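You operate a simulated robot arm through the tools that you are given. There is no shell and no other tool. Be economical: measure what you need, move in short steps, check, and stop when the job is done.

You are at the controls of a simulated robot arm. One attempt, no reset.

TASK
Put the 10 mm coil ring from the gauging bench top on top of the blue tin and the 17 mm coil ring on the oil bench top. Fetch the black plates from the gauging bench top and set it on the oil bench end. Put the 25 mm camera lens from the gauging bench top on the side bench top and the 35 mm camera lens on the packing bench top. Fetch the small carton from the gauging bench top and set it on the side bench top. Pull the sorter six narrow drawer open. Any order will do. Set down upright: camera lens, small carton.

The check looks at the end state, three seconds after you hand in, the way a careful person would. Anything else that was tipped, shoved, dropped, spilled or broken makes it a failure.

THE ROBOT
A 7-joint arm with a two-finger parallel gripper on a trunk, on a base that drives. Base frame: it is fixed to the floor where the robot stands at the start and does not move with it; the origin is under the middle of the robot, x ahead of it, y to its left, z up. Units: cm, rad, N and s.
With the tool pointing down near the work surface it reaches from about 28 to 72 cm from the robot's upright axis, wherever it stands. Its first joint turns from -2.897 to 2.897 rad. Places, roughly: black plates (9x4x3 cm) [50, -30, 80]; blue tin [50, 25, 75]; camera lens [50, -50, 75]; coil ring [50, 0, 75]; oil bench end (15x29 cm) [-100, 314, 80]; oil bench top [-110, 260, 80]; packing bench top [-100, -240, 70]; side bench top [530, -90, 100]; small carton [75, -125, 75]; sorter six narrow drawer [340, 140, 80]. Payload 3.43 kg.
The TCP is the grasp point between the finger pads, 3 cm short of the fingertips. In the tool frame z runs along the fingers and y along their closing line. Largest opening 9.4 cm; finger width 2.8, thickness 1; the body of the gripper, 5 by 9.6 cm, starts 5.5 cm behind the TCP.
Orientation is told as [roll, pitch, yaw] about the base's x, y, z axes, in that order, counted from this pose: with the fingers straight down and closing along the base's y, the tool's x points along the base's -x, its y along +y and its z along -z.

THE INTERFACE
- The arm moves only by the tool nudge_tool. Its argument "moves" is a list of rows, each a list of 3 entries, a list of its own where there are three numbers: the shift along the tool's x, y, z in units of 25 mm (1.0 is 25 mm), then the turn, a rotation vector about the tool's x, y, z in units of 4 degrees (1.0 is 4 degrees), then the opening in per cent of the stroke, from 0 (shut) to 100 (fully open). In form: [[[tx, ty, tz], [rx, ry, rz], claw], ...]. A call has 1 to 10 rows; each row shifts and turns the commanded pose from where the row before left it, along the tool's axes as they then stand. A call with a number of a shift or a turn outside -1 to 1 is refused whole. A row lasts 0.2 s, in which the tool goes at most 5 cm and 0.15 rad; a call with a longer step from one row to the next is refused whole, and so is a gripper value outside its range. Where a pose cannot be reached the arm comes as near as it can. A force on the tool above 40 N (or 10 N above the force at the start of the call, whichever is more), or a blocked arm, ends the call early, and 0.2 s more pass. Each finger travels about 10.8 cm/s and halts on what it meets, pressing with about 22 N; the grip force reading is that of the motor and also rises with nothing between the fingers. The clock runs only during rows and for 0.2 s after the last one: add rows that do not move to give the fingers time. The reply holds the time, the measured pose of the TCP, the force on the tool along the base axes, the opening and the grip force, in the units named above and with some noise, with the torque about the TCP (base axes, N m) and any sound that the robot's microphone picked up.
- Cameras (640 x 400 px; columns grow to the right, rows downward): "scene" is now at [35.09, -25.74, 110.21]; the picture's right is [0.00, -0.96, 0.27], its down [-0.62, 0.21, 0.75] and it looks along [-0.78, -0.17, -0.60] (base axes); focal length 214 px, centre (320, 200). "wrist" rides on the gripper at [7.6, 1.4, -10.2] in the tool frame; the picture's right is [-0.18, 0.98, 0.00], its down [-0.75, -0.14, -0.64] and it looks along [-0.63, -0.12, 0.77] (tool axes); focal length 243 px, centre (320, 200). There is no depth. A picture from a camera that has moved, and an enlarged one, comes with that camera's place and axes in the base frame and with its lens.
- snapshot(camera): a new picture of that camera. No time passes.
- move_column(by): slides the trunk up (or, below 0, down) by that many cm; the arm and the scene camera ride with it, the base frame stays. It gives what a move gives, with no picture.
- roll_base(legs): drives the robot by 1 to 6 legs, each [ahead, left, turn to the left] in cm, cm and rad, along the robot's own axes; the way and the turn of a leg run together, so that a leg with both is an arc; at most 150 cm and 3.142 rad a leg. The arm and the cameras ride along, it lands a little off, and it stops where it bumps. It gives what a move gives.
- turn_head(pan, tilt): turns the head with the scene camera to pan (to the left, within 1.396 rad either way) and tilt (down, from -0.506 to 1.204), counted from straight ahead of the robot. It gives what a move gives.
- enlarge(camera, box): a new picture of the part [left, top, right, bottom] of that camera's present view, enlarged. No time passes.
- finish_job(): hands the job in; it is judged then, once.

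Go step by step. Nothing tells you exact positions but the pictures and the camera data: compare them with the known pose of the tool, close in by small moves and look again before you grip or let go. The budget is 196 turns and 182 pictures, counting those below and the enlarged ones. Unless the task says otherwise, let go and move clear before handing in.

The tools are called after "Request:" as a command line: name --argument value ..., lists and objects as JSON in quotes. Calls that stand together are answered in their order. nudge_tool: Moves the arm, as the interface text tells. Its arguments: {"type":"object","properties":{"moves":{"type":"array","items":{"type":"array"}}},"required":["moves"]} The other tools are called the same way: move_column (by) slides the trunk up or down; roll_base (legs) drives the base; turn_head (pan, tilt) turns the head that bears the scene camera; snapshot (camera) takes a picture; enlarge (camera, box) takes an enlarged picture of a part of a camera's view; finish_job () hands the job in.

At the start:

```text
time_s: 0.0
tool_pos: [32.03, -23.71, 104.71]
orientation: [-0.001, 0.001, -0.001]
ft_force: [1.3, -0.4, 0.4]
moment: [0.03, 0.01, -0.03]
grip_width: 9.4
finger_force: 0.1
trunk travel left (down, up): [-20.0, 39.0]
robot x, y, heading: [-0.18, 0.02, -0.004]
head pan, tilt: [-0.269, 0.897]
```

scene: 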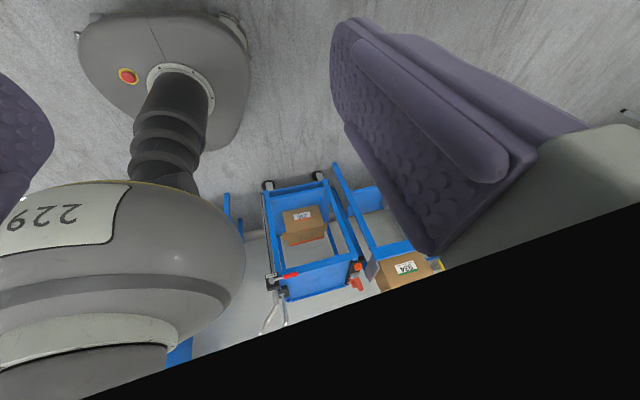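
wrist: 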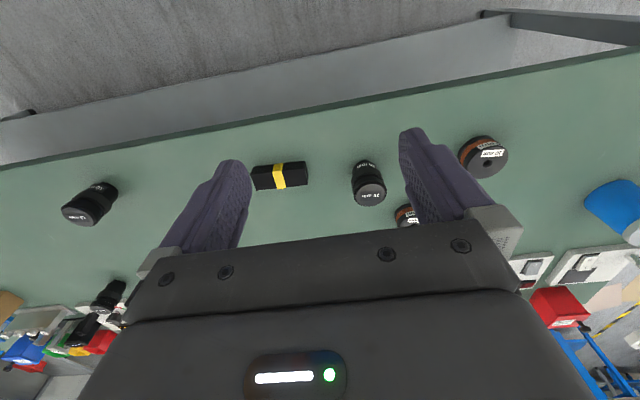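

The wrist view shows the bench with the lenses, plates and rings. The scene view looks back at the robot, so I'll turn the head to see how that camera behaves.

Request:
turn_head --pan 0 --tilt 0.5

Request:
snapshot --camera "scene"

Request:
snapshot --camera "wrist"

```text
time_s: 0.9
tool_pos: [32.15, -23.72, 104.79]
orientation: [0.0, -0.002, -0.001]
ft_force: [0.7, -0.5, 0.3]
moment: [-0.02, -0.04, -0.04]
grip_width: 9.38
finger_force: 0.0
trunk travel left (down, up): [-20.0, 39.0]
robot x, y, heading: [0.09, 0.12, 0.001]
head pan, tilt: [0.0, 0.499]
```

```text
179 pictures are left
camera scene: at [38.43, -23.74, 108.41], right [0.0, -1.0, 0.0], down [-0.88, 0.0, 0.48], along [-0.48, 0.0, -0.88], focal length 214 px, centre (320, 200)
```

scene: 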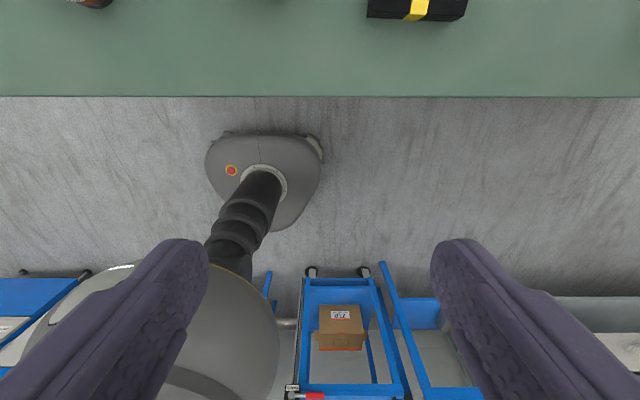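

```text
178 pictures are left
camera wrist: at [24.61, -22.22, 114.9], right [0.18, 0.98, 0.0], down [0.75, -0.14, 0.64], along [0.63, -0.12, -0.77], focal length 243 px, centre (320, 200)
```

wrist: 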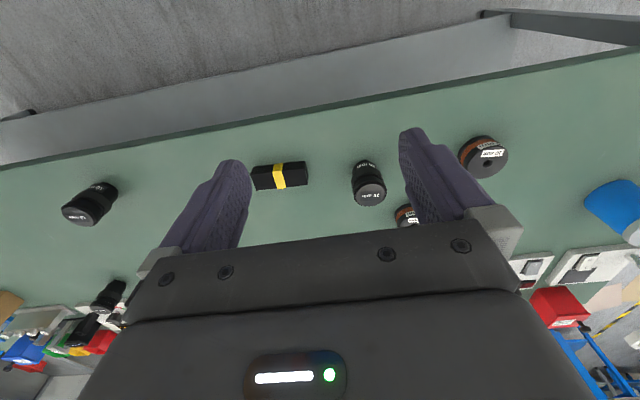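

The scene camera seems to sit by the gripper. I'll tilt it the other way to get a look forward.

Request:
turn_head --pan 0 --tilt -0.5

Request:
snapshot --camera "scene"

```text
time_s: 2.1
tool_pos: [32.16, -23.74, 104.78]
orientation: [0.0, 0.001, -0.001]
ft_force: [-0.4, 0.0, 0.2]
moment: [0.07, 0.02, -0.01]
grip_width: 9.38
finger_force: 0.2
trunk travel left (down, up): [-20.0, 39.0]
robot x, y, heading: [-0.15, -0.1, 0.001]
head pan, tilt: [0.0, -0.499]
```

```text
177 pictures are left
camera scene: at [47.05, -23.73, 110.8], right [0.0, -1.0, 0.0], down [-0.88, 0.0, -0.48], along [0.48, 0.0, -0.88], focal length 214 px, centre (320, 200)
```

scene: 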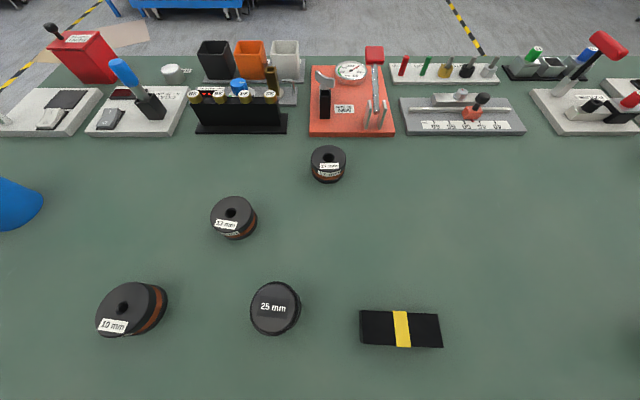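

Now I have a good forward view. I'll enlarge it to read the labels.

Request:
enlarge --camera "scene" --box '[80, 130, 380, 350]'

Request:
turn_head --pan -0.9 --tilt -0.5

Request:
snapshot --camera "scene"

Request:
turn_head --pan 0.9 --tilt -0.5

Request:
snapshot --camera "scene"

```text
1.82 times, centred on (230, 240) of scene
camera zoom: at [47.05, -23.73, 110.8], right [0.0, -1.0, 0.0], down [-0.88, 0.0, -0.48], along [0.48, 0.0, -0.88], focal length 390 px, centre (484, 127)
```

zoom: 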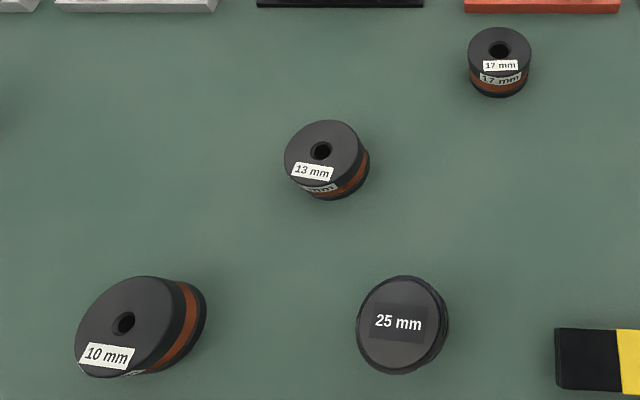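

```text
time_s: 3.3
tool_pos: [32.14, -23.82, 104.79]
orientation: [0.0, 0.0, 0.0]
ft_force: [0.2, 0.5, -0.1]
moment: [-0.04, -0.01, -0.01]
grip_width: 9.39
finger_force: 0.0
trunk travel left (down, up): [-20.0, 39.0]
robot x, y, heading: [-0.06, -0.07, 0.006]
head pan, tilt: [-0.901, -0.499]
```

```text
175 pictures are left
camera scene: at [47.06, -28.98, 113.34], right [0.0, -0.62, 0.78], down [-0.88, -0.37, -0.3], along [0.48, -0.69, -0.55], focal length 214 px, centre (320, 200)
```

scene: 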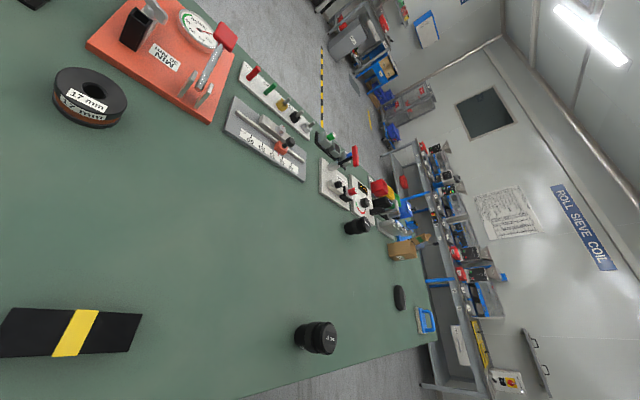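

```text
time_s: 5.1
tool_pos: [32.07, -23.76, 104.62]
orientation: [0.001, 0.001, 0.0]
ft_force: [-0.4, 0.4, -0.4]
moment: [0.01, -0.02, -0.04]
grip_width: 9.39
finger_force: 0.1
trunk travel left (down, up): [-20.0, 39.0]
robot x, y, heading: [0.06, -0.09, -0.003]
head pan, tilt: [0.901, -0.499]
```

```text
174 pictures are left
camera scene: at [47.06, -18.48, 113.34], right [0.0, -0.62, -0.78], down [-0.88, 0.38, -0.3], along [0.48, 0.69, -0.55], focal length 214 px, centre (320, 200)
```

scene: 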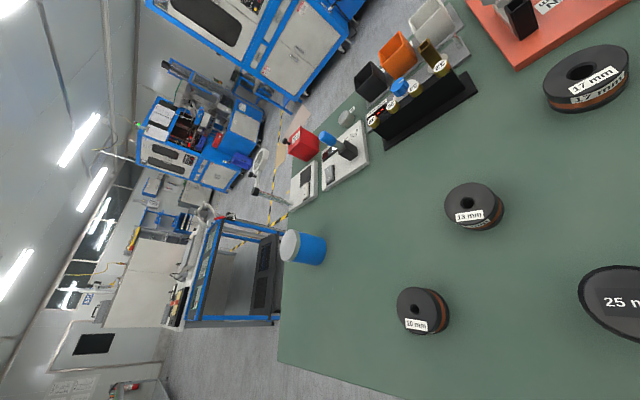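

The rings are marked 10, 13 and 17 mm, with the 25 mm lens and the plates nearby. I'll bring the hand over the 10 mm ring, near (48.5, -1).

Request:
nudge_tool --moves '[[[-0.66, 0.91, 0.2], [0, 0, 0], 100], [[-0.66, 0.91, 0.2], [0, 0, 0], 100], [[-0.66, 0.91, 0.2], [0, 0, 0], 100], [[-0.66, 0.91, 0.2], [0, 0, 0], 100], [[-0.66, 0.91, 0.2], [0, 0, 0], 100], [[-0.66, 0.91, 0.2], [0, 0, 0], 100], [[-0.66, 0.91, 0.2], [0, 0, 0], 100], [[-0.66, 0.91, 0.2], [0, 0, 0], 100], [[-0.66, 0.91, 0.2], [0, 0, 0], 100], [[-0.66, 0.91, 0.2], [0, 0, 0], 100]]'

Request:
turn_head --pan 0 --tilt 0

Request:
snapshot --camera "scene"

Request:
snapshot --camera "wrist"

```text
time_s: 7.3
tool_pos: [48.65, -0.86, 99.69]
orientation: [-0.001, 0.001, 0.001]
ft_force: [-0.1, 0.7, -0.3]
moment: [-0.01, 0.04, -0.04]
grip_width: 9.39
finger_force: 0.2
trunk travel left (down, up): [-20.0, 39.0]
robot x, y, heading: [0.02, 0.01, 0.002]
head pan, tilt: [0.901, -0.499]
```

```text
time_s: 8.5
tool_pos: [48.4, -0.86, 99.77]
orientation: [0.0, -0.001, -0.001]
ft_force: [0.2, 0.8, 0.9]
moment: [0.0, -0.04, -0.03]
grip_width: 9.41
finger_force: 0.0
trunk travel left (down, up): [-20.0, 39.0]
robot x, y, heading: [0.02, -0.03, -0.001]
head pan, tilt: [0.0, 0.0]
```

```text
173 pictures are left
camera scene: at [59.51, -0.98, 103.47], right [0.0, -1.0, 0.0], down [-1.0, 0.0, 0.0], along [0.0, 0.0, -1.0], focal length 214 px, centre (320, 200)
```

scene: 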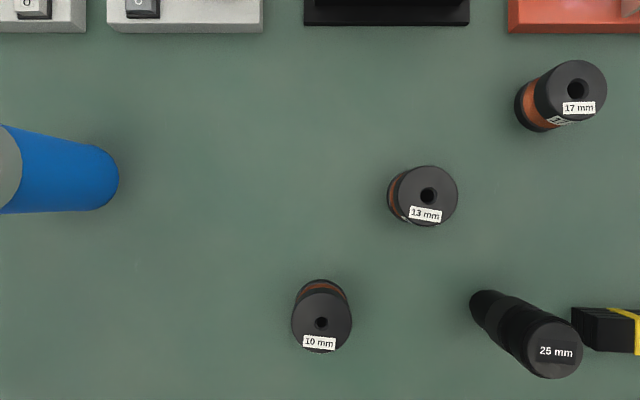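

```text
172 pictures are left
camera wrist: at [41.06, 0.52, 109.87], right [0.18, 0.98, 0.0], down [0.75, -0.14, 0.64], along [0.63, -0.12, -0.77], focal length 243 px, centre (320, 200)
```

wrist: 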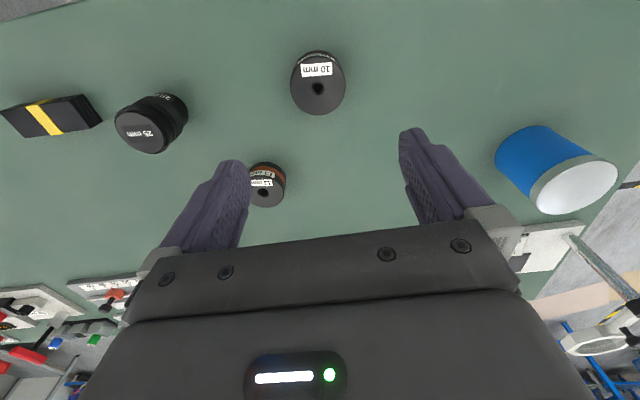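

The 10 mm ring is at about (48.1, -1.05), with its top near z 83.4 and the bench top near 80. I'll descend part way and check the alignment.

Request:
nudge_tool --moves '[[[0.16, -0.04, 1], [0, 0, 0], 100], [[0, 0, 1], [0, 0, 0], 100], [[0, 0, 1], [0, 0, 0], 100], [[0, 0, 1], [0, 0, 0], 100], [[0, 0, 0.8], [0, 0, 0], 100]]'

Request:
turn_head --pan 0 --tilt 0.6

Request:
snapshot --camera "scene"

Request:
snapshot --camera "wrist"

```text
time_s: 9.7
tool_pos: [48.2, -1.09, 87.81]
orientation: [-0.001, 0.0, 0.0]
ft_force: [-0.2, 0.9, -1.2]
moment: [-0.02, -0.05, -0.02]
grip_width: 9.37
finger_force: 0.1
trunk travel left (down, up): [-20.0, 39.0]
robot x, y, heading: [0.12, -0.27, 0.005]
head pan, tilt: [0.0, 0.0]
```

```text
time_s: 10.7
tool_pos: [48.22, -1.02, 87.8]
orientation: [0.001, -0.001, -0.001]
ft_force: [0.7, -0.1, -0.6]
moment: [0.03, 0.01, 0.04]
grip_width: 9.4
finger_force: 0.1
trunk travel left (down, up): [-20.0, 39.0]
robot x, y, heading: [-0.21, 0.15, 0.001]
head pan, tilt: [0.0, 0.6]
```

```text
171 pictures are left
camera scene: at [53.63, -1.11, 91.69], right [0.0, -1.0, 0.0], down [-0.83, 0.0, 0.56], along [-0.56, 0.0, -0.83], focal length 214 px, centre (320, 200)
```

scene: 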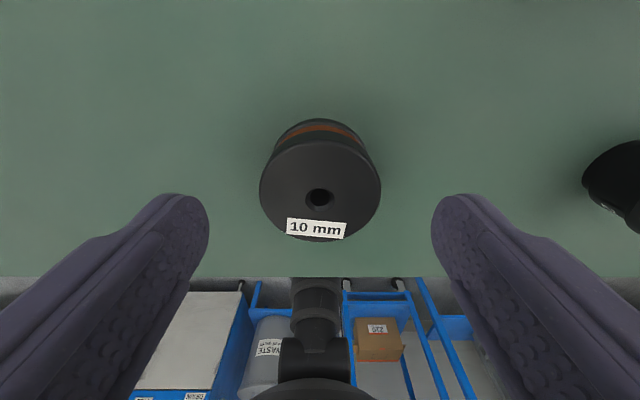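

```text
170 pictures are left
camera wrist: at [40.7, 0.4, 97.92], right [0.18, 0.98, 0.0], down [0.75, -0.14, 0.64], along [0.63, -0.12, -0.77], focal length 243 px, centre (320, 200)
```

wrist: 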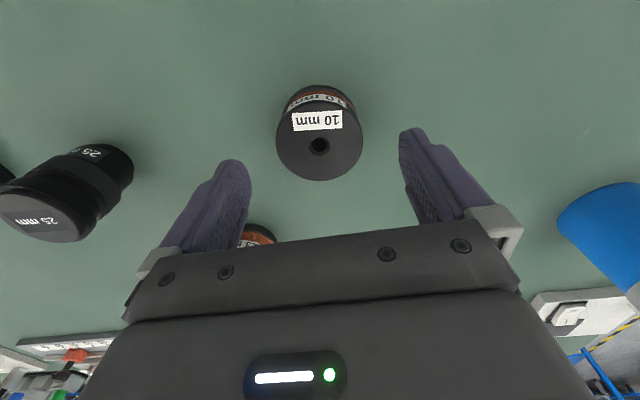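

The ring is centred between the fingers. I'll descend to z 83.9, close, and lift.

Request:
nudge_tool --moves '[[[0.04, 0, 0.8], [0, 0, 0], 100], [[0, 0, 0.76], [0, 0, 0], 100], [[0, 0, 0], [0, 0, 0], 55], [[0, 0, 0], [0, 0, 0], 45], [[0, 0, 0], [0, 0, 0], 45], [[0, 0, 0], [0, 0, 0], 45]]'

```text
time_s: 12.1
tool_pos: [48.08, -0.97, 83.81]
orientation: [0.0, -0.001, 0.0]
ft_force: [-0.4, -0.8, 0.5]
moment: [0.04, 0.04, 0.02]
grip_width: 5.74
finger_force: 22.1
trunk travel left (down, up): [-20.0, 39.0]
robot x, y, heading: [-0.26, 0.23, -0.0]
head pan, tilt: [0.0, 0.6]
```

Gripped at 5.74 cm. I'll lift and move toward the tin for a closer measurement.

Request:
nudge_tool --moves '[[[0, 0, -1], [0, 0, 0], 45], [[0, 0, -1], [0, 0, 0], 45], [[0, 0, -1], [0, 0, 0], 45], [[0, 0, -1], [0, 0, 0], 45], [[0, 0, -1], [0, 0, 0], 45], [[0, 0, -0.6], [0, 0, 0], 45], [[0, 1, 0], [0, 0, 0], 45], [[0, 1, 0], [0, 0, 0], 45], [[0, 1, 0], [0, 0, 0], 45], [[0, 1, 0], [0, 0, 0], 45]]'

Request:
turn_head --pan 0.3 --tilt 0

Request:
snapshot --camera "scene"

Request:
snapshot --camera "wrist"

```text
time_s: 14.3
tool_pos: [48.07, 9.07, 97.82]
orientation: [0.001, 0.0, 0.0]
ft_force: [0.2, 0.1, -1.9]
moment: [0.02, 0.0, -0.01]
grip_width: 5.73
finger_force: 22.0
trunk travel left (down, up): [-20.0, 39.0]
robot x, y, heading: [0.28, 0.13, 0.001]
head pan, tilt: [0.0, 0.6]
```

```text
time_s: 15.3
tool_pos: [48.16, 9.01, 97.87]
orientation: [0.0, 0.001, 0.0]
ft_force: [-0.4, -0.3, -2.1]
moment: [0.0, 0.01, 0.03]
grip_width: 5.73
finger_force: 22.0
trunk travel left (down, up): [-20.0, 39.0]
robot x, y, heading: [0.01, 0.13, -0.005]
head pan, tilt: [0.3, 0.0]
```

```text
169 pictures are left
camera scene: at [59.05, 11.55, 101.99], right [0.0, -0.96, -0.3], down [-1.0, 0.0, 0.0], along [0.0, 0.3, -0.96], focal length 214 px, centre (320, 200)
```

scene: 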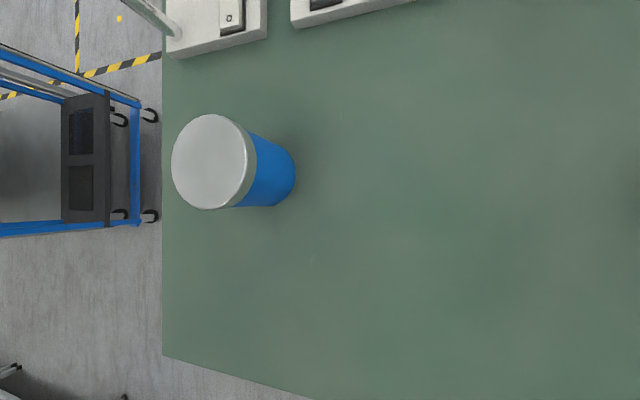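

```text
168 pictures are left
camera wrist: at [40.61, 10.4, 107.99], right [0.18, 0.98, 0.0], down [0.75, -0.14, 0.64], along [0.63, -0.12, -0.77], focal length 243 px, centre (320, 200)
```

wrist: 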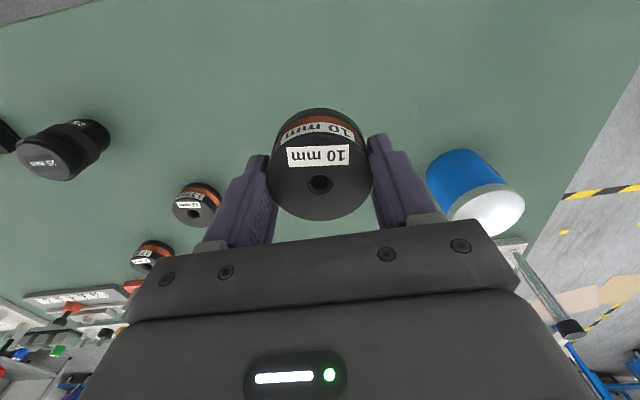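

The tin's top centre is at about (61.9, 24.9, 88.2). I'll move the ring above it and check.

Request:
nudge_tool --moves '[[[-0.79, 0.905, 0], [0, 0, 0], 45], [[-0.79, 0.905, 0], [0, 0, 0], 45], [[-0.79, 0.905, 0], [0, 0, 0], 45], [[-0.79, 0.905, 0], [0, 0, 0], 45], [[-0.79, 0.905, 0], [0, 0, 0], 45], [[-0.79, 0.905, 0], [0, 0, 0], 45], [[-0.79, 0.905, 0], [0, 0, 0], 45]]'

Request:
turn_head --pan 0 --tilt 0.6

Request:
snapshot --camera "scene"

Request:
snapshot --camera "wrist"

```text
time_s: 16.9
tool_pos: [62.0, 24.85, 97.59]
orientation: [0.001, 0.0, -0.001]
ft_force: [0.5, -0.8, -2.4]
moment: [-0.02, 0.02, 0.01]
grip_width: 5.74
finger_force: 22.4
trunk travel left (down, up): [-20.0, 39.0]
robot x, y, heading: [0.01, 0.04, 0.005]
head pan, tilt: [0.3, 0.0]
```

```text
time_s: 17.9
tool_pos: [61.97, 24.86, 97.68]
orientation: [-0.001, -0.001, 0.0]
ft_force: [-0.8, -0.5, -2.3]
moment: [0.01, 0.01, 0.0]
grip_width: 5.72
finger_force: 21.3
trunk travel left (down, up): [-20.0, 39.0]
robot x, y, heading: [0.09, -0.35, 0.003]
head pan, tilt: [0.0, 0.6]
```

```text
167 pictures are left
camera scene: at [67.44, 24.8, 101.58], right [0.0, -1.0, 0.0], down [-0.83, 0.0, 0.56], along [-0.56, 0.0, -0.83], focal length 214 px, centre (320, 200)
```

scene: 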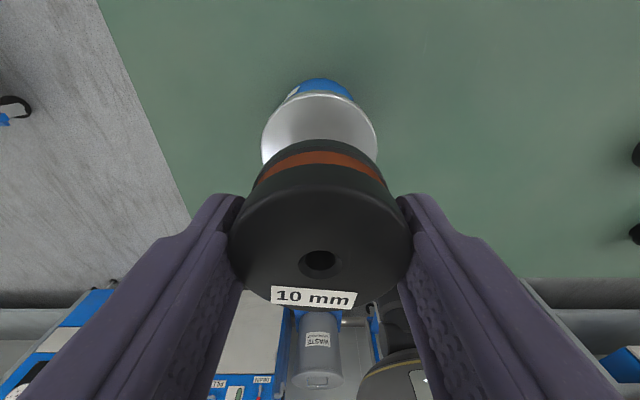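

```text
166 pictures are left
camera wrist: at [54.51, 26.31, 107.83], right [0.18, 0.98, 0.0], down [0.75, -0.14, 0.64], along [0.63, -0.12, -0.77], focal length 243 px, centre (320, 200)
```

wrist: 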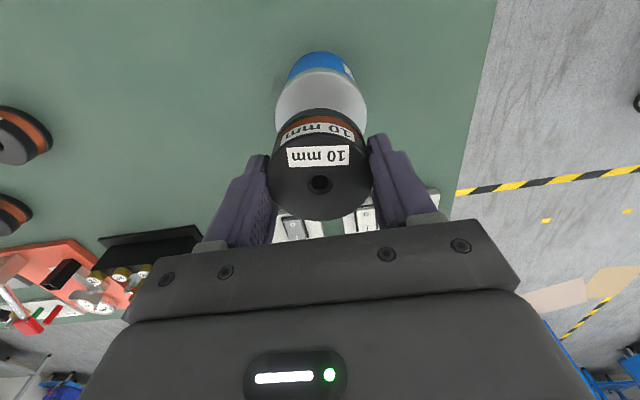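

Alignment is good. I'll lower it onto the tin.

Request:
nudge_tool --moves '[[[0, 0, 0.9], [0, 0, 0], 45], [[0, 0, 0.9], [0, 0, 0], 45], [[0, 0, 0.16], [0, 0, 0], 45], [[0, 0, 0], [0, 0, 0], 45]]'

Request:
snapshot --camera "wrist"

```text
time_s: 18.9
tool_pos: [61.82, 24.77, 92.85]
orientation: [0.001, 0.0, 0.001]
ft_force: [-0.9, -0.6, -1.7]
moment: [0.03, -0.02, 0.02]
grip_width: 5.69
finger_force: 21.8
trunk travel left (down, up): [-20.0, 39.0]
robot x, y, heading: [-0.2, -0.09, -0.007]
head pan, tilt: [0.0, 0.6]
```

```text
165 pictures are left
camera wrist: at [54.44, 26.27, 103.0], right [0.18, 0.98, 0.0], down [0.75, -0.14, 0.64], along [0.63, -0.12, -0.77], focal length 243 px, centre (320, 200)
```

wrist: 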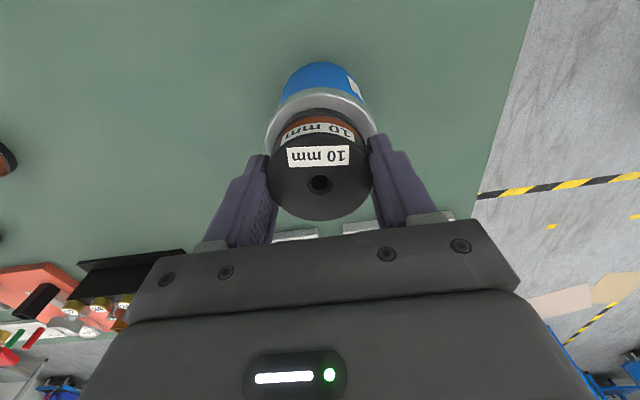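

Request:
nudge_tool --moves '[[[0, 0, 0.16], [0, 0, 0], 45], [[0, 0, 0.08], [0, 0, 0], 45], [[0, 0, 0], [0, 0, 0], 45]]'

```text
time_s: 19.7
tool_pos: [61.96, 24.82, 92.34]
orientation: [0.0, -0.001, 0.0]
ft_force: [0.7, -0.5, 11.8]
moment: [0.06, -0.09, 0.01]
grip_width: 5.75
finger_force: 22.1
trunk travel left (down, up): [-20.0, 39.0]
robot x, y, heading: [0.04, 0.23, -0.002]
head pan, tilt: [0.0, 0.6]
```

Contact is felt (about 12 N), so the ring is on the tin. I'll open and rise.

Request:
nudge_tool --moves '[[[0, 0, -0.06], [0, 0, 0], 60], [[0, 0, 0], [0, 0, 0], 75], [[0, 0, 0], [0, 0, 0], 90], [[0, 0, -0.4], [0, 0, 0], 95], [[0, 0, -0.8], [0, 0, 0], 95], [[0, 0, -1], [0, 0, 0], 95], [[0, 0, -1], [0, 0, 0], 95]]'

Request:
snapshot --camera "scene"

```text
time_s: 21.3
tool_pos: [61.9, 24.85, 100.46]
orientation: [0.0, 0.0, -0.001]
ft_force: [0.2, -0.2, 0.1]
moment: [0.03, 0.01, 0.02]
grip_width: 8.92
finger_force: 0.0
trunk travel left (down, up): [-20.0, 39.0]
robot x, y, heading: [0.04, 0.44, -0.0]
head pan, tilt: [0.0, 0.6]
```

```text
164 pictures are left
camera scene: at [67.43, 24.88, 104.28], right [0.0, -1.0, 0.0], down [-0.82, 0.0, 0.57], along [-0.57, 0.0, -0.82], focal length 214 px, centre (320, 200)
```

scene: 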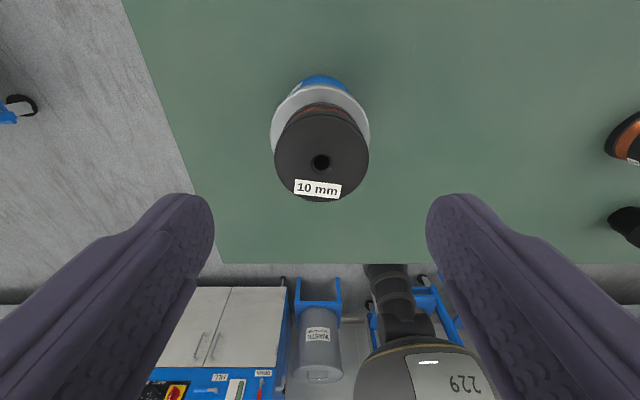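

The ring sits well on the tin. Next is the 17 mm ring, near (69.8, -25), so I'll shift the base 25 cm to the right.

Request:
roll_base --legs '[[0, -26, 0]]'

Request:
turn_head --pan 0 --tilt 0

Request:
snapshot --camera "scene"

```text
time_s: 23.2
tool_pos: [61.88, -1.08, 100.49]
orientation: [-0.001, -0.001, 0.004]
ft_force: [-0.3, -0.3, -1.4]
moment: [0.01, 0.02, 0.02]
grip_width: 8.95
finger_force: 0.1
trunk travel left (down, up): [-20.0, 39.0]
robot x, y, heading: [0.1, -26.44, 0.002]
head pan, tilt: [0.0, 0.6]
```

```text
time_s: 24.2
tool_pos: [61.91, -1.01, 100.41]
orientation: [0.002, -0.001, 0.004]
ft_force: [0.0, 0.8, 0.1]
moment: [0.0, 0.02, -0.02]
grip_width: 8.92
finger_force: 0.1
trunk travel left (down, up): [-20.0, 39.0]
robot x, y, heading: [0.09, -26.12, 0.004]
head pan, tilt: [0.0, 0.0]
```

```text
163 pictures are left
camera scene: at [72.92, -1.01, 104.08], right [0.0, -1.0, 0.0], down [-1.0, 0.0, 0.0], along [0.0, 0.0, -1.0], focal length 214 px, centre (320, 200)
```

scene: 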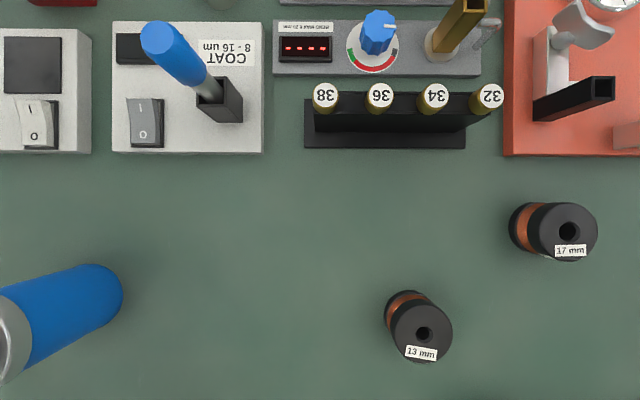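

The 17 mm ring is at about (69.9, -25.2). I'll move above it and descend part way.

Request:
nudge_tool --moves '[[[-0.32, -0.965, 0], [0, 0, 0], 100], [[-0.32, -0.965, 0], [0, 0, 0], 100], [[-0.32, -0.965, 0], [0, 0, 0], 100], [[-0.32, -0.965, 0], [0, 0, 0], 100], [[-0.32, -0.965, 0], [0, 0, 0], 100], [[-0.32, -0.965, 0], [0, 0, 0], 100], [[-0.32, -0.965, 0], [0, 0, 0], 100], [[-0.32, -0.965, 0], [0, 0, 0], 100], [[-0.32, -0.965, 0], [0, 0, 0], 100], [[-0.32, -0.965, 0], [0, 0, 0], 100]]'

Request:
turn_head --pan 0 --tilt 0.7

Request:
nudge_tool --moves '[[[0, 0, 1], [0, 0, 0], 100], [[0, 0, 1], [0, 0, 0], 100], [[0, 0, 1], [0, 0, 0], 100], [[0, 0, 1], [0, 0, 0], 100], [[0, 0, 0.8], [0, 0, 0], 100]]'

Request:
snapshot --camera "scene"

Request:
snapshot --camera "wrist"

```text
time_s: 26.4
tool_pos: [70.09, -25.07, 100.28]
orientation: [0.0, 0.0, 0.004]
ft_force: [0.2, 0.3, 0.6]
moment: [0.02, -0.06, 0.03]
grip_width: 9.4
finger_force: 0.0
trunk travel left (down, up): [-20.0, 39.0]
robot x, y, heading: [0.06, -26.42, 0.001]
head pan, tilt: [0.0, 0.0]
```

```text
time_s: 27.5
tool_pos: [70.01, -25.06, 100.28]
orientation: [0.001, 0.0, 0.003]
ft_force: [0.5, 0.5, 0.0]
moment: [-0.02, -0.02, 0.0]
grip_width: 9.4
finger_force: 0.1
trunk travel left (down, up): [-20.0, 39.0]
robot x, y, heading: [0.39, -26.54, 0.005]
head pan, tilt: [0.0, 0.7]
```

```text
time_s: 28.7
tool_pos: [70.11, -25.04, 88.31]
orientation: [-0.001, 0.001, 0.004]
ft_force: [-0.8, -0.1, 0.6]
moment: [0.0, -0.04, 0.02]
grip_width: 9.39
finger_force: 0.0
trunk travel left (down, up): [-20.0, 39.0]
robot x, y, heading: [-0.23, -26.25, 0.007]
head pan, tilt: [0.0, 0.7]
```

```text
162 pictures are left
camera scene: at [74.66, -25.09, 92.54], right [0.0, -1.0, 0.0], down [-0.76, 0.0, 0.64], along [-0.64, 0.0, -0.76], focal length 214 px, centre (320, 200)
```

scene: 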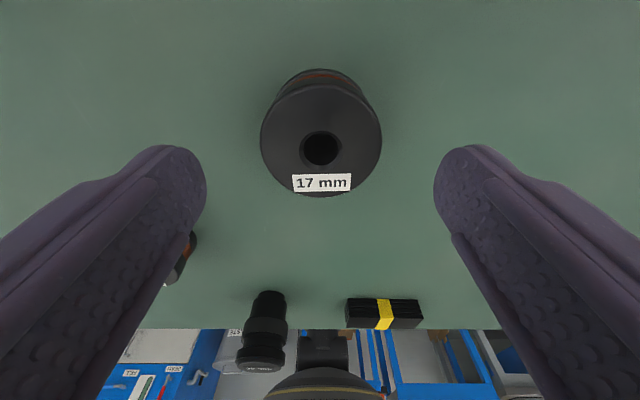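

```text
161 pictures are left
camera wrist: at [62.59, -23.63, 98.43], right [0.18, 0.98, 0.0], down [0.75, -0.14, 0.64], along [0.63, -0.12, -0.77], focal length 243 px, centre (320, 200)
```

wrist: 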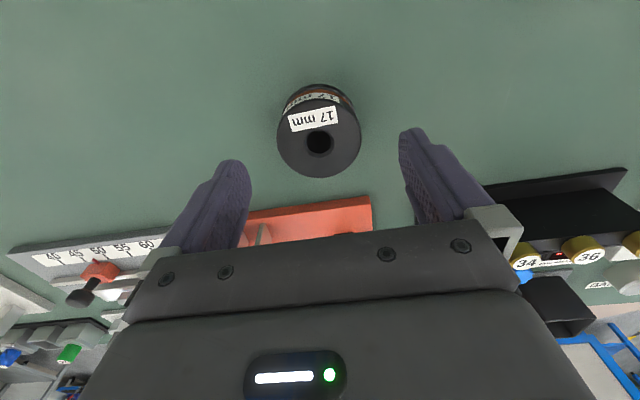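

It's aligned. I'll descend and grip.

Request:
nudge_tool --moves '[[[0, 0, 0.88], [0, 0, 0], 100], [[0, 0, 0.88], [0, 0, 0], 100], [[0, 0, 0], [0, 0, 0], 60], [[0, 0, 0], [0, 0, 0], 45], [[0, 0, 0], [0, 0, 0], 45], [[0, 0, 0], [0, 0, 0], 45]]'

Request:
nudge_tool --moves '[[[0, 0, -1], [0, 0, 0], 45], [[0, 0, -1], [0, 0, 0], 45], [[0, 0, -1], [0, 0, 0], 45], [[0, 0, -1], [0, 0, 0], 45], [[0, 0, -1], [0, 0, 0], 45], [[0, 0, -1], [0, 0, 0], 45], [[1, 0, -1], [0, 0, 0], 45], [[1, 0, -1], [0, 0, 0], 45], [[1, 0, -1], [0, 0, 0], 45], [[1, 0, -1], [0, 0, 0], 45]]'

Request:
snapshot --camera "wrist"

```text
time_s: 30.1
tool_pos: [70.1, -25.01, 84.0]
orientation: [-0.001, 0.0, 0.004]
ft_force: [0.5, -1.0, 3.0]
moment: [0.05, -0.07, -0.06]
grip_width: 5.74
finger_force: 22.2
trunk travel left (down, up): [-20.0, 39.0]
robot x, y, heading: [0.15, -25.94, 0.006]
head pan, tilt: [0.0, 0.7]
```

```text
time_s: 32.3
tool_pos: [59.96, -25.13, 109.06]
orientation: [-0.001, 0.001, 0.005]
ft_force: [-0.6, 0.8, -2.9]
moment: [0.0, 0.0, -0.01]
grip_width: 5.75
finger_force: 21.5
trunk travel left (down, up): [-20.0, 39.0]
robot x, y, heading: [0.31, -26.34, 0.006]
head pan, tilt: [0.0, 0.7]
```

```text
160 pictures are left
camera wrist: at [52.44, -23.59, 119.15], right [0.18, 0.98, 0.0], down [0.75, -0.14, 0.64], along [0.63, -0.12, -0.77], focal length 243 px, centre (320, 200)
```

wrist: 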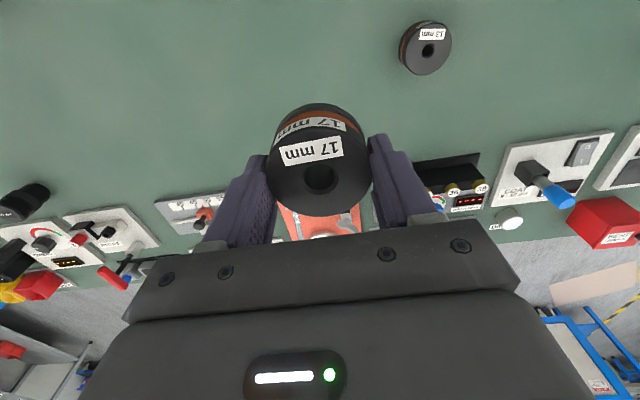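

I'm holding the 17 mm ring. I'll retract the arm and look along the way to the oil bench, to the left and behind.

Request:
nudge_tool --moves '[[[1, 0, -0.3], [0, 0, 0], 45], [[1, 0, -0.3], [0, 0, 0], 45], [[1, 0, -0.3], [0, 0, 0], 45], [[1, 0, -0.3], [0, 0, 0], 45], [[1, 0, -0.3], [0, 0, 0], 45], [[1, 0, -0.3], [0, 0, 0], 45], [[1, 0, -0.3], [0, 0, 0], 45], [[1, 0, -0.3], [0, 0, 0], 45], [[1, 0, -0.3], [0, 0, 0], 45]]'

Request:
turn_head --pan 1.2 --tilt 0

Request:
snapshot --camera "scene"

Request:
turn_head --pan 1.2 --tilt 0.6

Request:
snapshot --camera "scene"

```text
time_s: 34.3
tool_pos: [37.5, -25.15, 115.76]
orientation: [0.002, 0.001, 0.001]
ft_force: [-0.3, 0.2, -2.5]
moment: [0.03, 0.0, -0.02]
grip_width: 5.76
finger_force: 21.8
trunk travel left (down, up): [-20.0, 39.0]
robot x, y, heading: [-0.15, -26.31, 0.004]
head pan, tilt: [0.0, 0.7]
```

```text
time_s: 35.7
tool_pos: [37.59, -25.2, 115.76]
orientation: [0.001, 0.001, 0.002]
ft_force: [1.3, 0.2, -2.8]
moment: [-0.01, 0.02, 0.01]
grip_width: 5.76
finger_force: 22.3
trunk travel left (down, up): [-20.0, 39.0]
robot x, y, heading: [0.23, -26.46, 0.003]
head pan, tilt: [1.201, 0.0]
```

```text
159 pictures are left
camera scene: at [48.56, -16.8, 125.22], right [0.0, -0.36, -0.93], down [-1.0, 0.0, 0.0], along [0.0, 0.93, -0.36], focal length 214 px, centre (320, 200)
```

scene: 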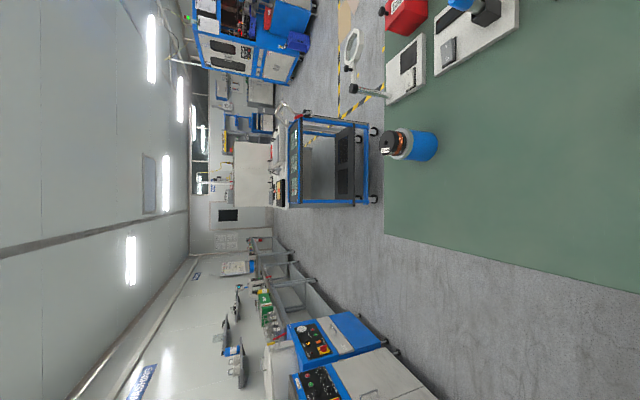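

```text
time_s: 36.7
tool_pos: [37.58, -25.17, 115.64]
orientation: [0.001, 0.0, 0.002]
ft_force: [-0.3, -1.0, -2.8]
moment: [0.01, -0.02, -0.01]
grip_width: 5.75
finger_force: 22.5
trunk travel left (down, up): [-20.0, 39.0]
robot x, y, heading: [0.33, -26.3, 0.01]
head pan, tilt: [1.201, 0.6]
```

```text
158 pictures are left
camera scene: at [43.05, -16.97, 125.28], right [0.0, -0.36, -0.93], down [-0.82, -0.53, 0.2], along [-0.57, 0.77, -0.3], focal length 214 px, centre (320, 200)
```

scene: 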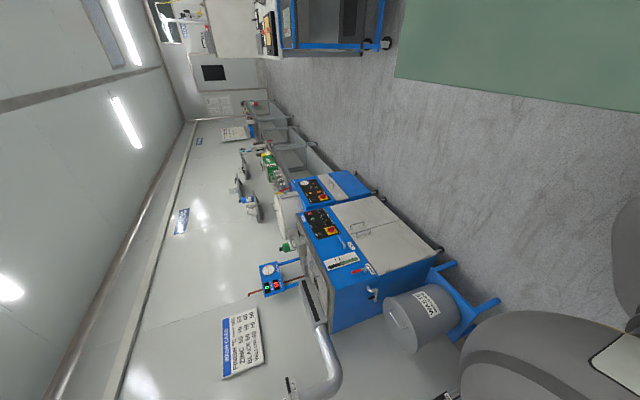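

The corridor to the left is clear. The oil bench is along the back wall, so I'll drive left along the corridor and then turn to face it.

Request:
roll_base --legs '[[-12, 146, 0], [0, 140, 0], [0, 0, 1.57], [0, 0, 1.57]]'

Request:
turn_head --pan 0 --tilt -0.5

Request:
snapshot --camera "scene"

Request:
snapshot --camera "wrist"

```text
time_s: 57.9
tool_pos: [-51.84, 254.1, 115.72]
orientation: [0.001, 0.001, 3.131]
ft_force: [-0.1, 0.4, -2.3]
moment: [0.0, -0.02, 0.01]
grip_width: 5.77
finger_force: 21.5
trunk travel left (down, up): [-20.0, 39.0]
robot x, y, heading: [-14.15, 254.5, 3.127]
head pan, tilt: [1.201, 0.6]
```

```text
time_s: 59.3
tool_pos: [-51.86, 254.06, 115.75]
orientation: [0.0, -0.001, 3.132]
ft_force: [-0.1, 0.1, -2.7]
moment: [0.03, -0.01, 0.0]
grip_width: 5.75
finger_force: 22.5
trunk travel left (down, up): [-20.0, 39.0]
robot x, y, heading: [-14.11, 254.95, 3.133]
head pan, tilt: [0.0, -0.499]
```

```text
157 pictures are left
camera scene: at [-66.87, 254.22, 121.77], right [0.01, 1.0, 0.0], down [0.88, -0.01, -0.48], along [-0.48, 0.0, -0.88], focal length 214 px, centre (320, 200)
```

scene: 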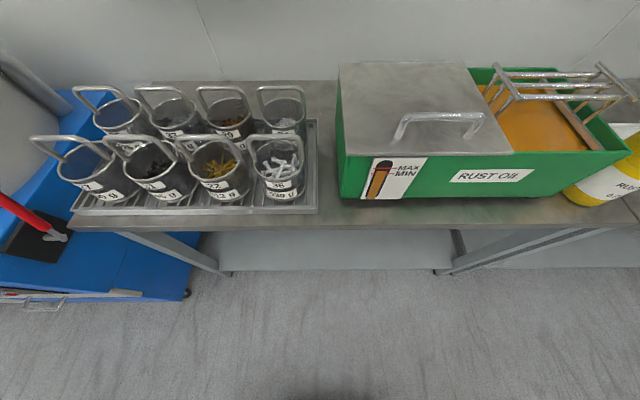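

```text
156 pictures are left
camera wrist: at [-44.1, 252.66, 125.88], right [-0.19, -0.98, 0.0], down [-0.75, 0.15, 0.64], along [-0.63, 0.12, -0.77], focal length 243 px, centre (320, 200)
```

wrist: 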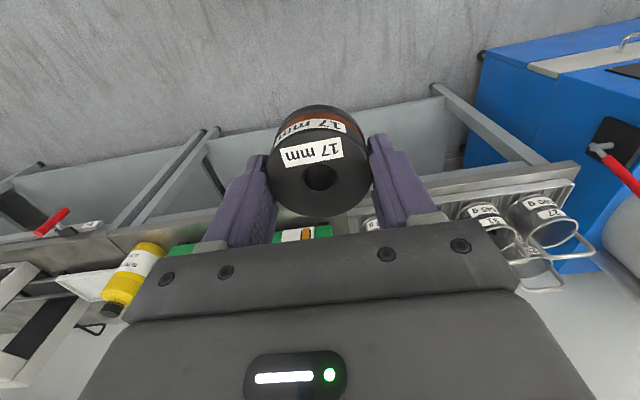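

The oil bench is ahead, with a basket tray and a rust-oil bath. I'll look along it to the right for free space and the bench end.

Request:
turn_head --pan -0.8 --tilt -0.3

Request:
snapshot --camera "scene"

```text
time_s: 60.4
tool_pos: [-51.8, 254.07, 115.73]
orientation: [0.001, 0.0, 3.13]
ft_force: [0.7, -0.5, -2.1]
moment: [0.02, 0.01, 0.03]
grip_width: 5.73
finger_force: 22.0
trunk travel left (down, up): [-20.0, 39.0]
robot x, y, heading: [-14.07, 254.65, 3.13]
head pan, tilt: [-0.799, -0.3]
```

```text
155 pictures are left
camera scene: at [-65.37, 259.84, 123.0], right [0.01, 0.7, 0.72], down [0.96, 0.2, -0.21], along [-0.29, 0.69, -0.67], focal length 214 px, centre (320, 200)
```

scene: 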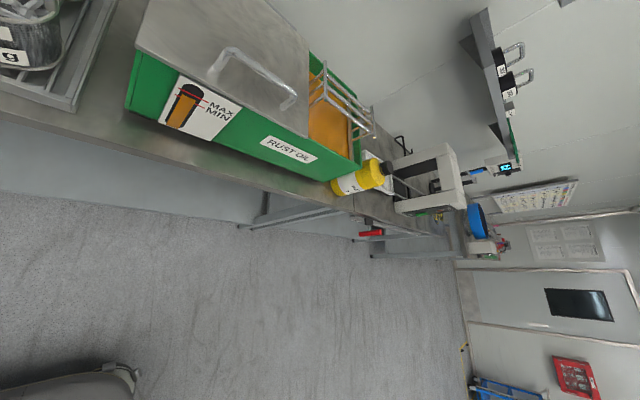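

I'll drive along toward the bench end for a better look.

Request:
roll_base --legs '[[0, -50, 0]]'

Request:
turn_head --pan 0 --tilt -0.45

Request:
snapshot --camera "scene"

```text
time_s: 63.4
tool_pos: [-51.43, 304.13, 115.77]
orientation: [0.0, 0.001, 3.137]
ft_force: [-0.8, 0.0, -3.4]
moment: [-0.02, -0.02, 0.0]
grip_width: 5.77
finger_force: 21.9
trunk travel left (down, up): [-20.0, 39.0]
robot x, y, heading: [-13.92, 304.61, 3.14]
head pan, tilt: [-0.799, -0.3]
```

```text
time_s: 64.5
tool_pos: [-51.48, 304.13, 115.74]
orientation: [0.0, 0.001, 3.138]
ft_force: [0.5, 0.3, -2.3]
moment: [0.0, 0.02, -0.02]
grip_width: 5.73
finger_force: 22.4
trunk travel left (down, up): [-20.0, 39.0]
robot x, y, heading: [-13.64, 304.83, 3.137]
head pan, tilt: [0.0, -0.45]
```

```text
154 pictures are left
camera scene: at [-66.21, 304.18, 121.47], right [0.0, 1.0, 0.0], down [0.9, 0.0, -0.43], along [-0.43, 0.0, -0.9], focal length 214 px, centre (320, 200)
```

scene: 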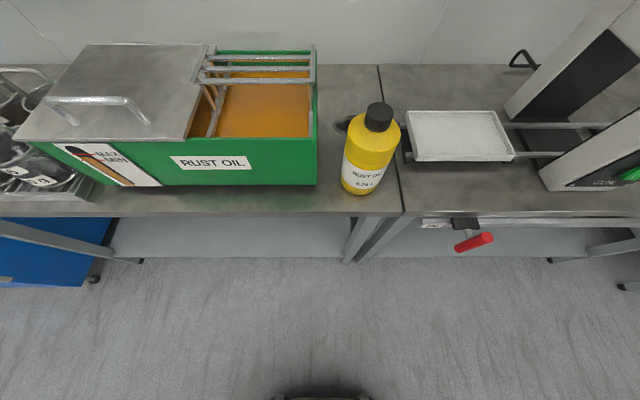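

Between the bath and the bench's right edge there is a strip about 15 cm wide, with the bottle at its front and free space behind the bottle. That strip's rear can take the 17 mm ring, with the plates in front of it later. I'll drive closer.

Request:
roll_base --legs '[[34, -5, 0]]'

Request:
turn_head --pan 0 --tilt -0.2

Request:
snapshot --camera "scene"

Request:
snapshot --camera "wrist"

```text
time_s: 66.7
tool_pos: [-85.19, 309.48, 115.75]
orientation: [0.0, -0.002, 3.136]
ft_force: [0.1, 0.6, -2.7]
moment: [-0.01, -0.03, 0.03]
grip_width: 5.72
finger_force: 22.1
trunk travel left (down, up): [-20.0, 39.0]
robot x, y, heading: [-47.92, 309.96, 3.138]
head pan, tilt: [0.0, -0.45]
```

```text
time_s: 67.5
tool_pos: [-85.23, 309.4, 115.66]
orientation: [0.0, 0.0, 3.136]
ft_force: [-0.2, -1.0, -2.1]
moment: [0.0, 0.0, -0.01]
grip_width: 5.74
finger_force: 21.8
trunk travel left (down, up): [-20.0, 39.0]
robot x, y, heading: [-47.55, 310.06, 3.135]
head pan, tilt: [0.0, -0.201]
```

```text
153 pictures are left
camera scene: at [-97.9, 309.42, 120.16], right [0.01, 1.0, 0.0], down [0.98, -0.01, -0.2], along [-0.2, 0.0, -0.98], focal length 214 px, centre (320, 200)
```

scene: 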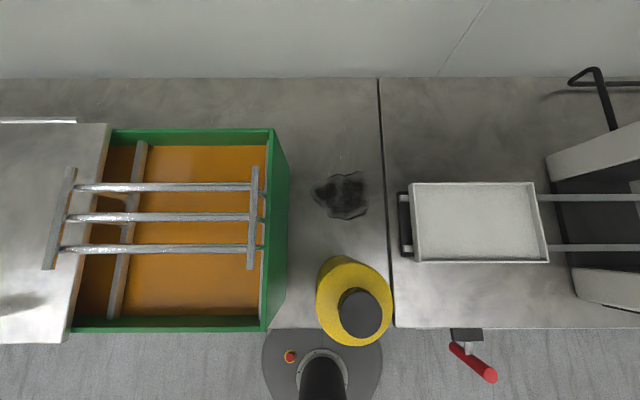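

```text
152 pictures are left
camera wrist: at [-77.37, 307.96, 125.88], right [-0.19, -0.98, 0.0], down [-0.75, 0.15, 0.64], along [-0.63, 0.12, -0.77], focal length 243 px, centre (320, 200)
```

wrist: 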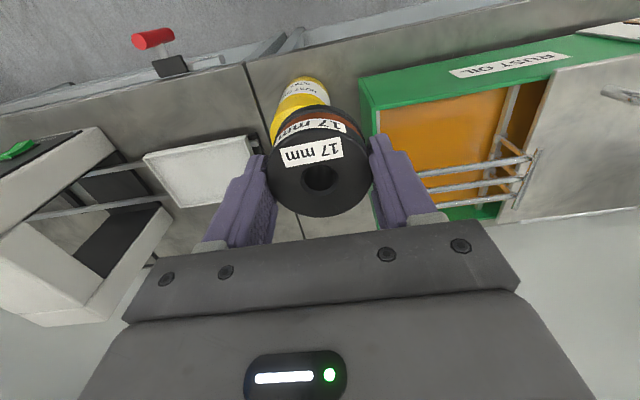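

I can see a dark patch on the bench behind the bottle. I'll check what it is.

Request:
enlarge --camera "scene" --box '[260, 70, 420, 350]'

```text
1.43 times, centred on (340, 210) of scene
camera zoom: at [-97.9, 309.42, 120.16], right [0.01, 1.0, 0.0], down [0.98, -0.01, -0.2], along [-0.2, 0.0, -0.98], focal length 306 px, centre (291, 186)
```

zoom: 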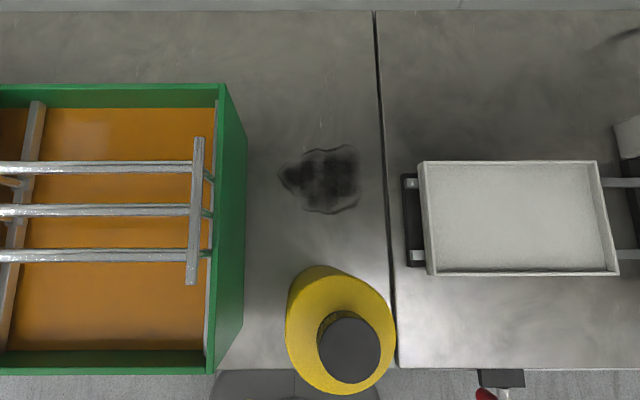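

The patch looks like an oil puddle, at about x -102..-112, y 308..318, so I'll keep clear of it. The ring can go at the back of the bench, near (-123, 309). I'll drive 5 cm closer and extend.

Request:
roll_base --legs '[[5, 0, 0]]'

Request:
nudge_tool --moves '[[[-1, 0, 0], [0, 0, 0], 45], [[-1, 0, 0], [0, 0, 0], 45], [[-1, 0, 0], [0, 0, 0], 45], [[-1, 0, 0.2], [0, 0, 0], 45], [[-1, 0, 0.2], [0, 0, 0], 45], [[-1, 0, 0.4], [0, 0, 0], 45], [[-1, 0, 0.5], [0, 0, 0], 45], [[-1, 0, 0.5], [0, 0, 0], 45], [[-1, 0, 0.5], [0, 0, 0], 45], [[-1, 0, 0.5], [0, 0, 0], 45]]'

Request:
turn_head --pan 0 --tilt 0.4

Request:
snapshot --camera "scene"

Request:
snapshot --camera "wrist"

```text
time_s: 68.4
tool_pos: [-90.29, 309.53, 115.62]
orientation: [0.001, 0.003, 3.135]
ft_force: [-0.4, 0.0, -2.4]
moment: [-0.01, -0.04, 0.01]
grip_width: 5.77
finger_force: 22.1
trunk travel left (down, up): [-20.0, 39.0]
robot x, y, heading: [-52.53, 310.09, 3.138]
head pan, tilt: [0.0, -0.201]
```

```text
time_s: 70.6
tool_pos: [-115.33, 309.66, 108.66]
orientation: [0.001, 0.0, 3.133]
ft_force: [0.6, -0.6, -1.7]
moment: [0.03, 0.0, 0.0]
grip_width: 5.71
finger_force: 21.9
trunk travel left (down, up): [-20.0, 39.0]
robot x, y, heading: [-52.7, 310.09, 3.133]
head pan, tilt: [0.0, -0.201]
```

```text
time_s: 71.6
tool_pos: [-115.28, 309.76, 108.68]
orientation: [-0.001, -0.001, 3.135]
ft_force: [0.3, 0.2, -3.1]
moment: [-0.01, 0.0, 0.02]
grip_width: 5.77
finger_force: 21.7
trunk travel left (down, up): [-20.0, 39.0]
robot x, y, heading: [-52.68, 310.32, 3.138]
head pan, tilt: [0.0, 0.4]
```

```text
150 pictures are left
camera scene: at [-122.49, 309.74, 112.22], right [0.01, 1.0, 0.0], down [0.92, -0.01, 0.39], along [0.39, 0.0, -0.92], focal length 214 px, centre (320, 200)
```

scene: 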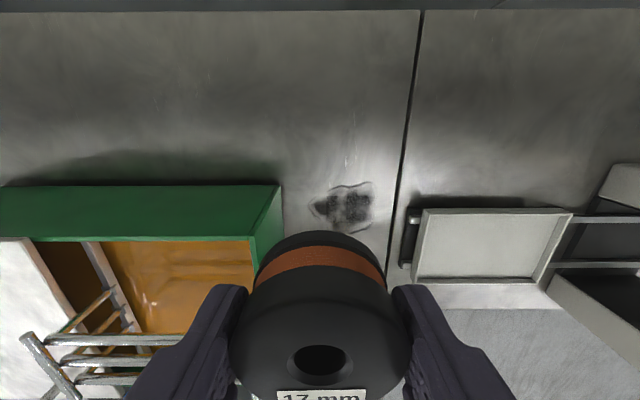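

```text
149 pictures are left
camera wrist: at [-107.41, 308.28, 118.89], right [-0.19, -0.98, 0.0], down [-0.75, 0.15, 0.64], along [-0.63, 0.12, -0.77], focal length 243 px, centre (320, 200)
```

wrist: 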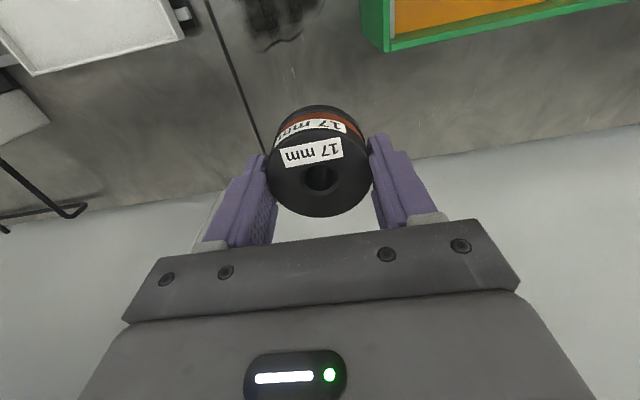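

I'll extend to x ≈ -122.5 and lower, checking before contact.

Request:
nudge_tool --moves '[[[-1, 0, 0], [0, 0, 0], 45], [[-1, 0, 0.5], [0, 0, 0], 45], [[-0.9, 0, 1], [0, 0, 0], 45], [[0, 0, 1], [0, 0, 0], 45], [[0, 0, 1], [0, 0, 0], 45], [[0, 0, 1], [0, 0, 0], 45], [[0, 0, 1], [0, 0, 0], 45], [[0, 0, 1], [0, 0, 0], 45], [[0, 0, 1], [0, 0, 0], 45], [[0, 0, 1], [0, 0, 0], 45]]'

Request:
snapshot --camera "wrist"

Request:
snapshot --camera "scene"

```text
time_s: 73.8
tool_pos: [-122.52, 309.72, 87.37]
orientation: [0.0, 0.0, 3.133]
ft_force: [0.7, -0.2, -2.3]
moment: [-0.03, 0.0, -0.05]
grip_width: 5.74
finger_force: 22.7
trunk travel left (down, up): [-20.0, 39.0]
robot x, y, heading: [-52.82, 309.86, 3.14]
head pan, tilt: [0.0, 0.4]
```

```text
148 pictures are left
camera wrist: at [-114.7, 308.25, 97.56], right [-0.19, -0.98, 0.0], down [-0.75, 0.15, 0.64], along [-0.63, 0.12, -0.77], focal length 243 px, centre (320, 200)
```

wrist: 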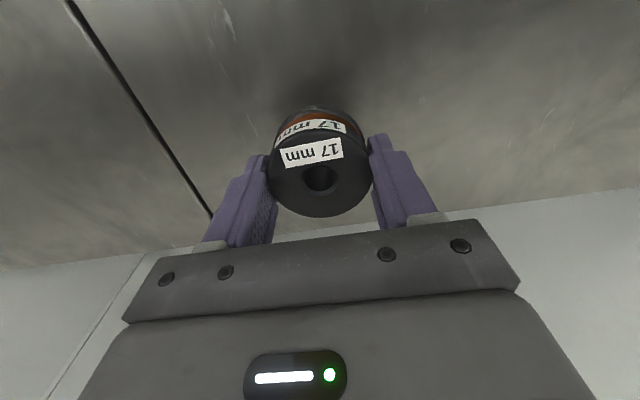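

```text
147 pictures are left
camera scene: at [-129.78, 309.71, 90.91], right [0.01, 1.0, 0.0], down [0.92, -0.01, 0.39], along [0.39, 0.0, -0.92], focal length 214 px, centre (320, 200)
```

scene: 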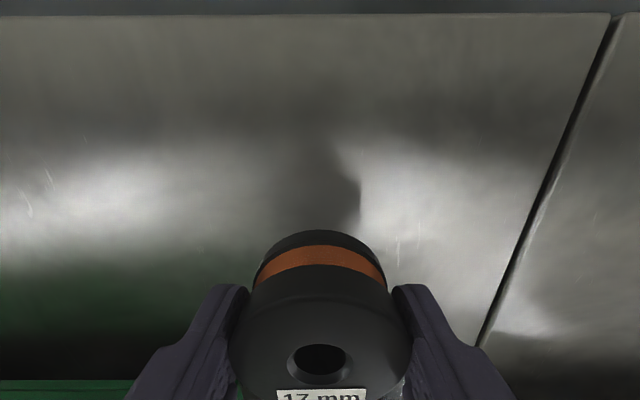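

Request:
nudge_tool --moves '[[[0, 0, 0.8], [0, 0, 0], 45], [[0, 0, 0.4], [0, 0, 0], 45], [[0, 0, 0.15], [0, 0, 0], 45], [[0, 0, 0.1], [0, 0, 0], 45], [[0, 0, 0.08], [0, 0, 0], 45], [[0, 0, 0], [0, 0, 0], 45]]'

```text
time_s: 75.2
tool_pos: [-122.38, 309.7, 83.91]
orientation: [0.0, -0.007, 3.135]
ft_force: [-5.8, -3.0, 29.4]
moment: [-0.01, -0.13, 0.05]
grip_width: 5.75
finger_force: 22.1
trunk travel left (down, up): [-20.0, 39.0]
robot x, y, heading: [-52.93, 309.94, 3.135]
head pan, tilt: [0.0, 0.4]
```

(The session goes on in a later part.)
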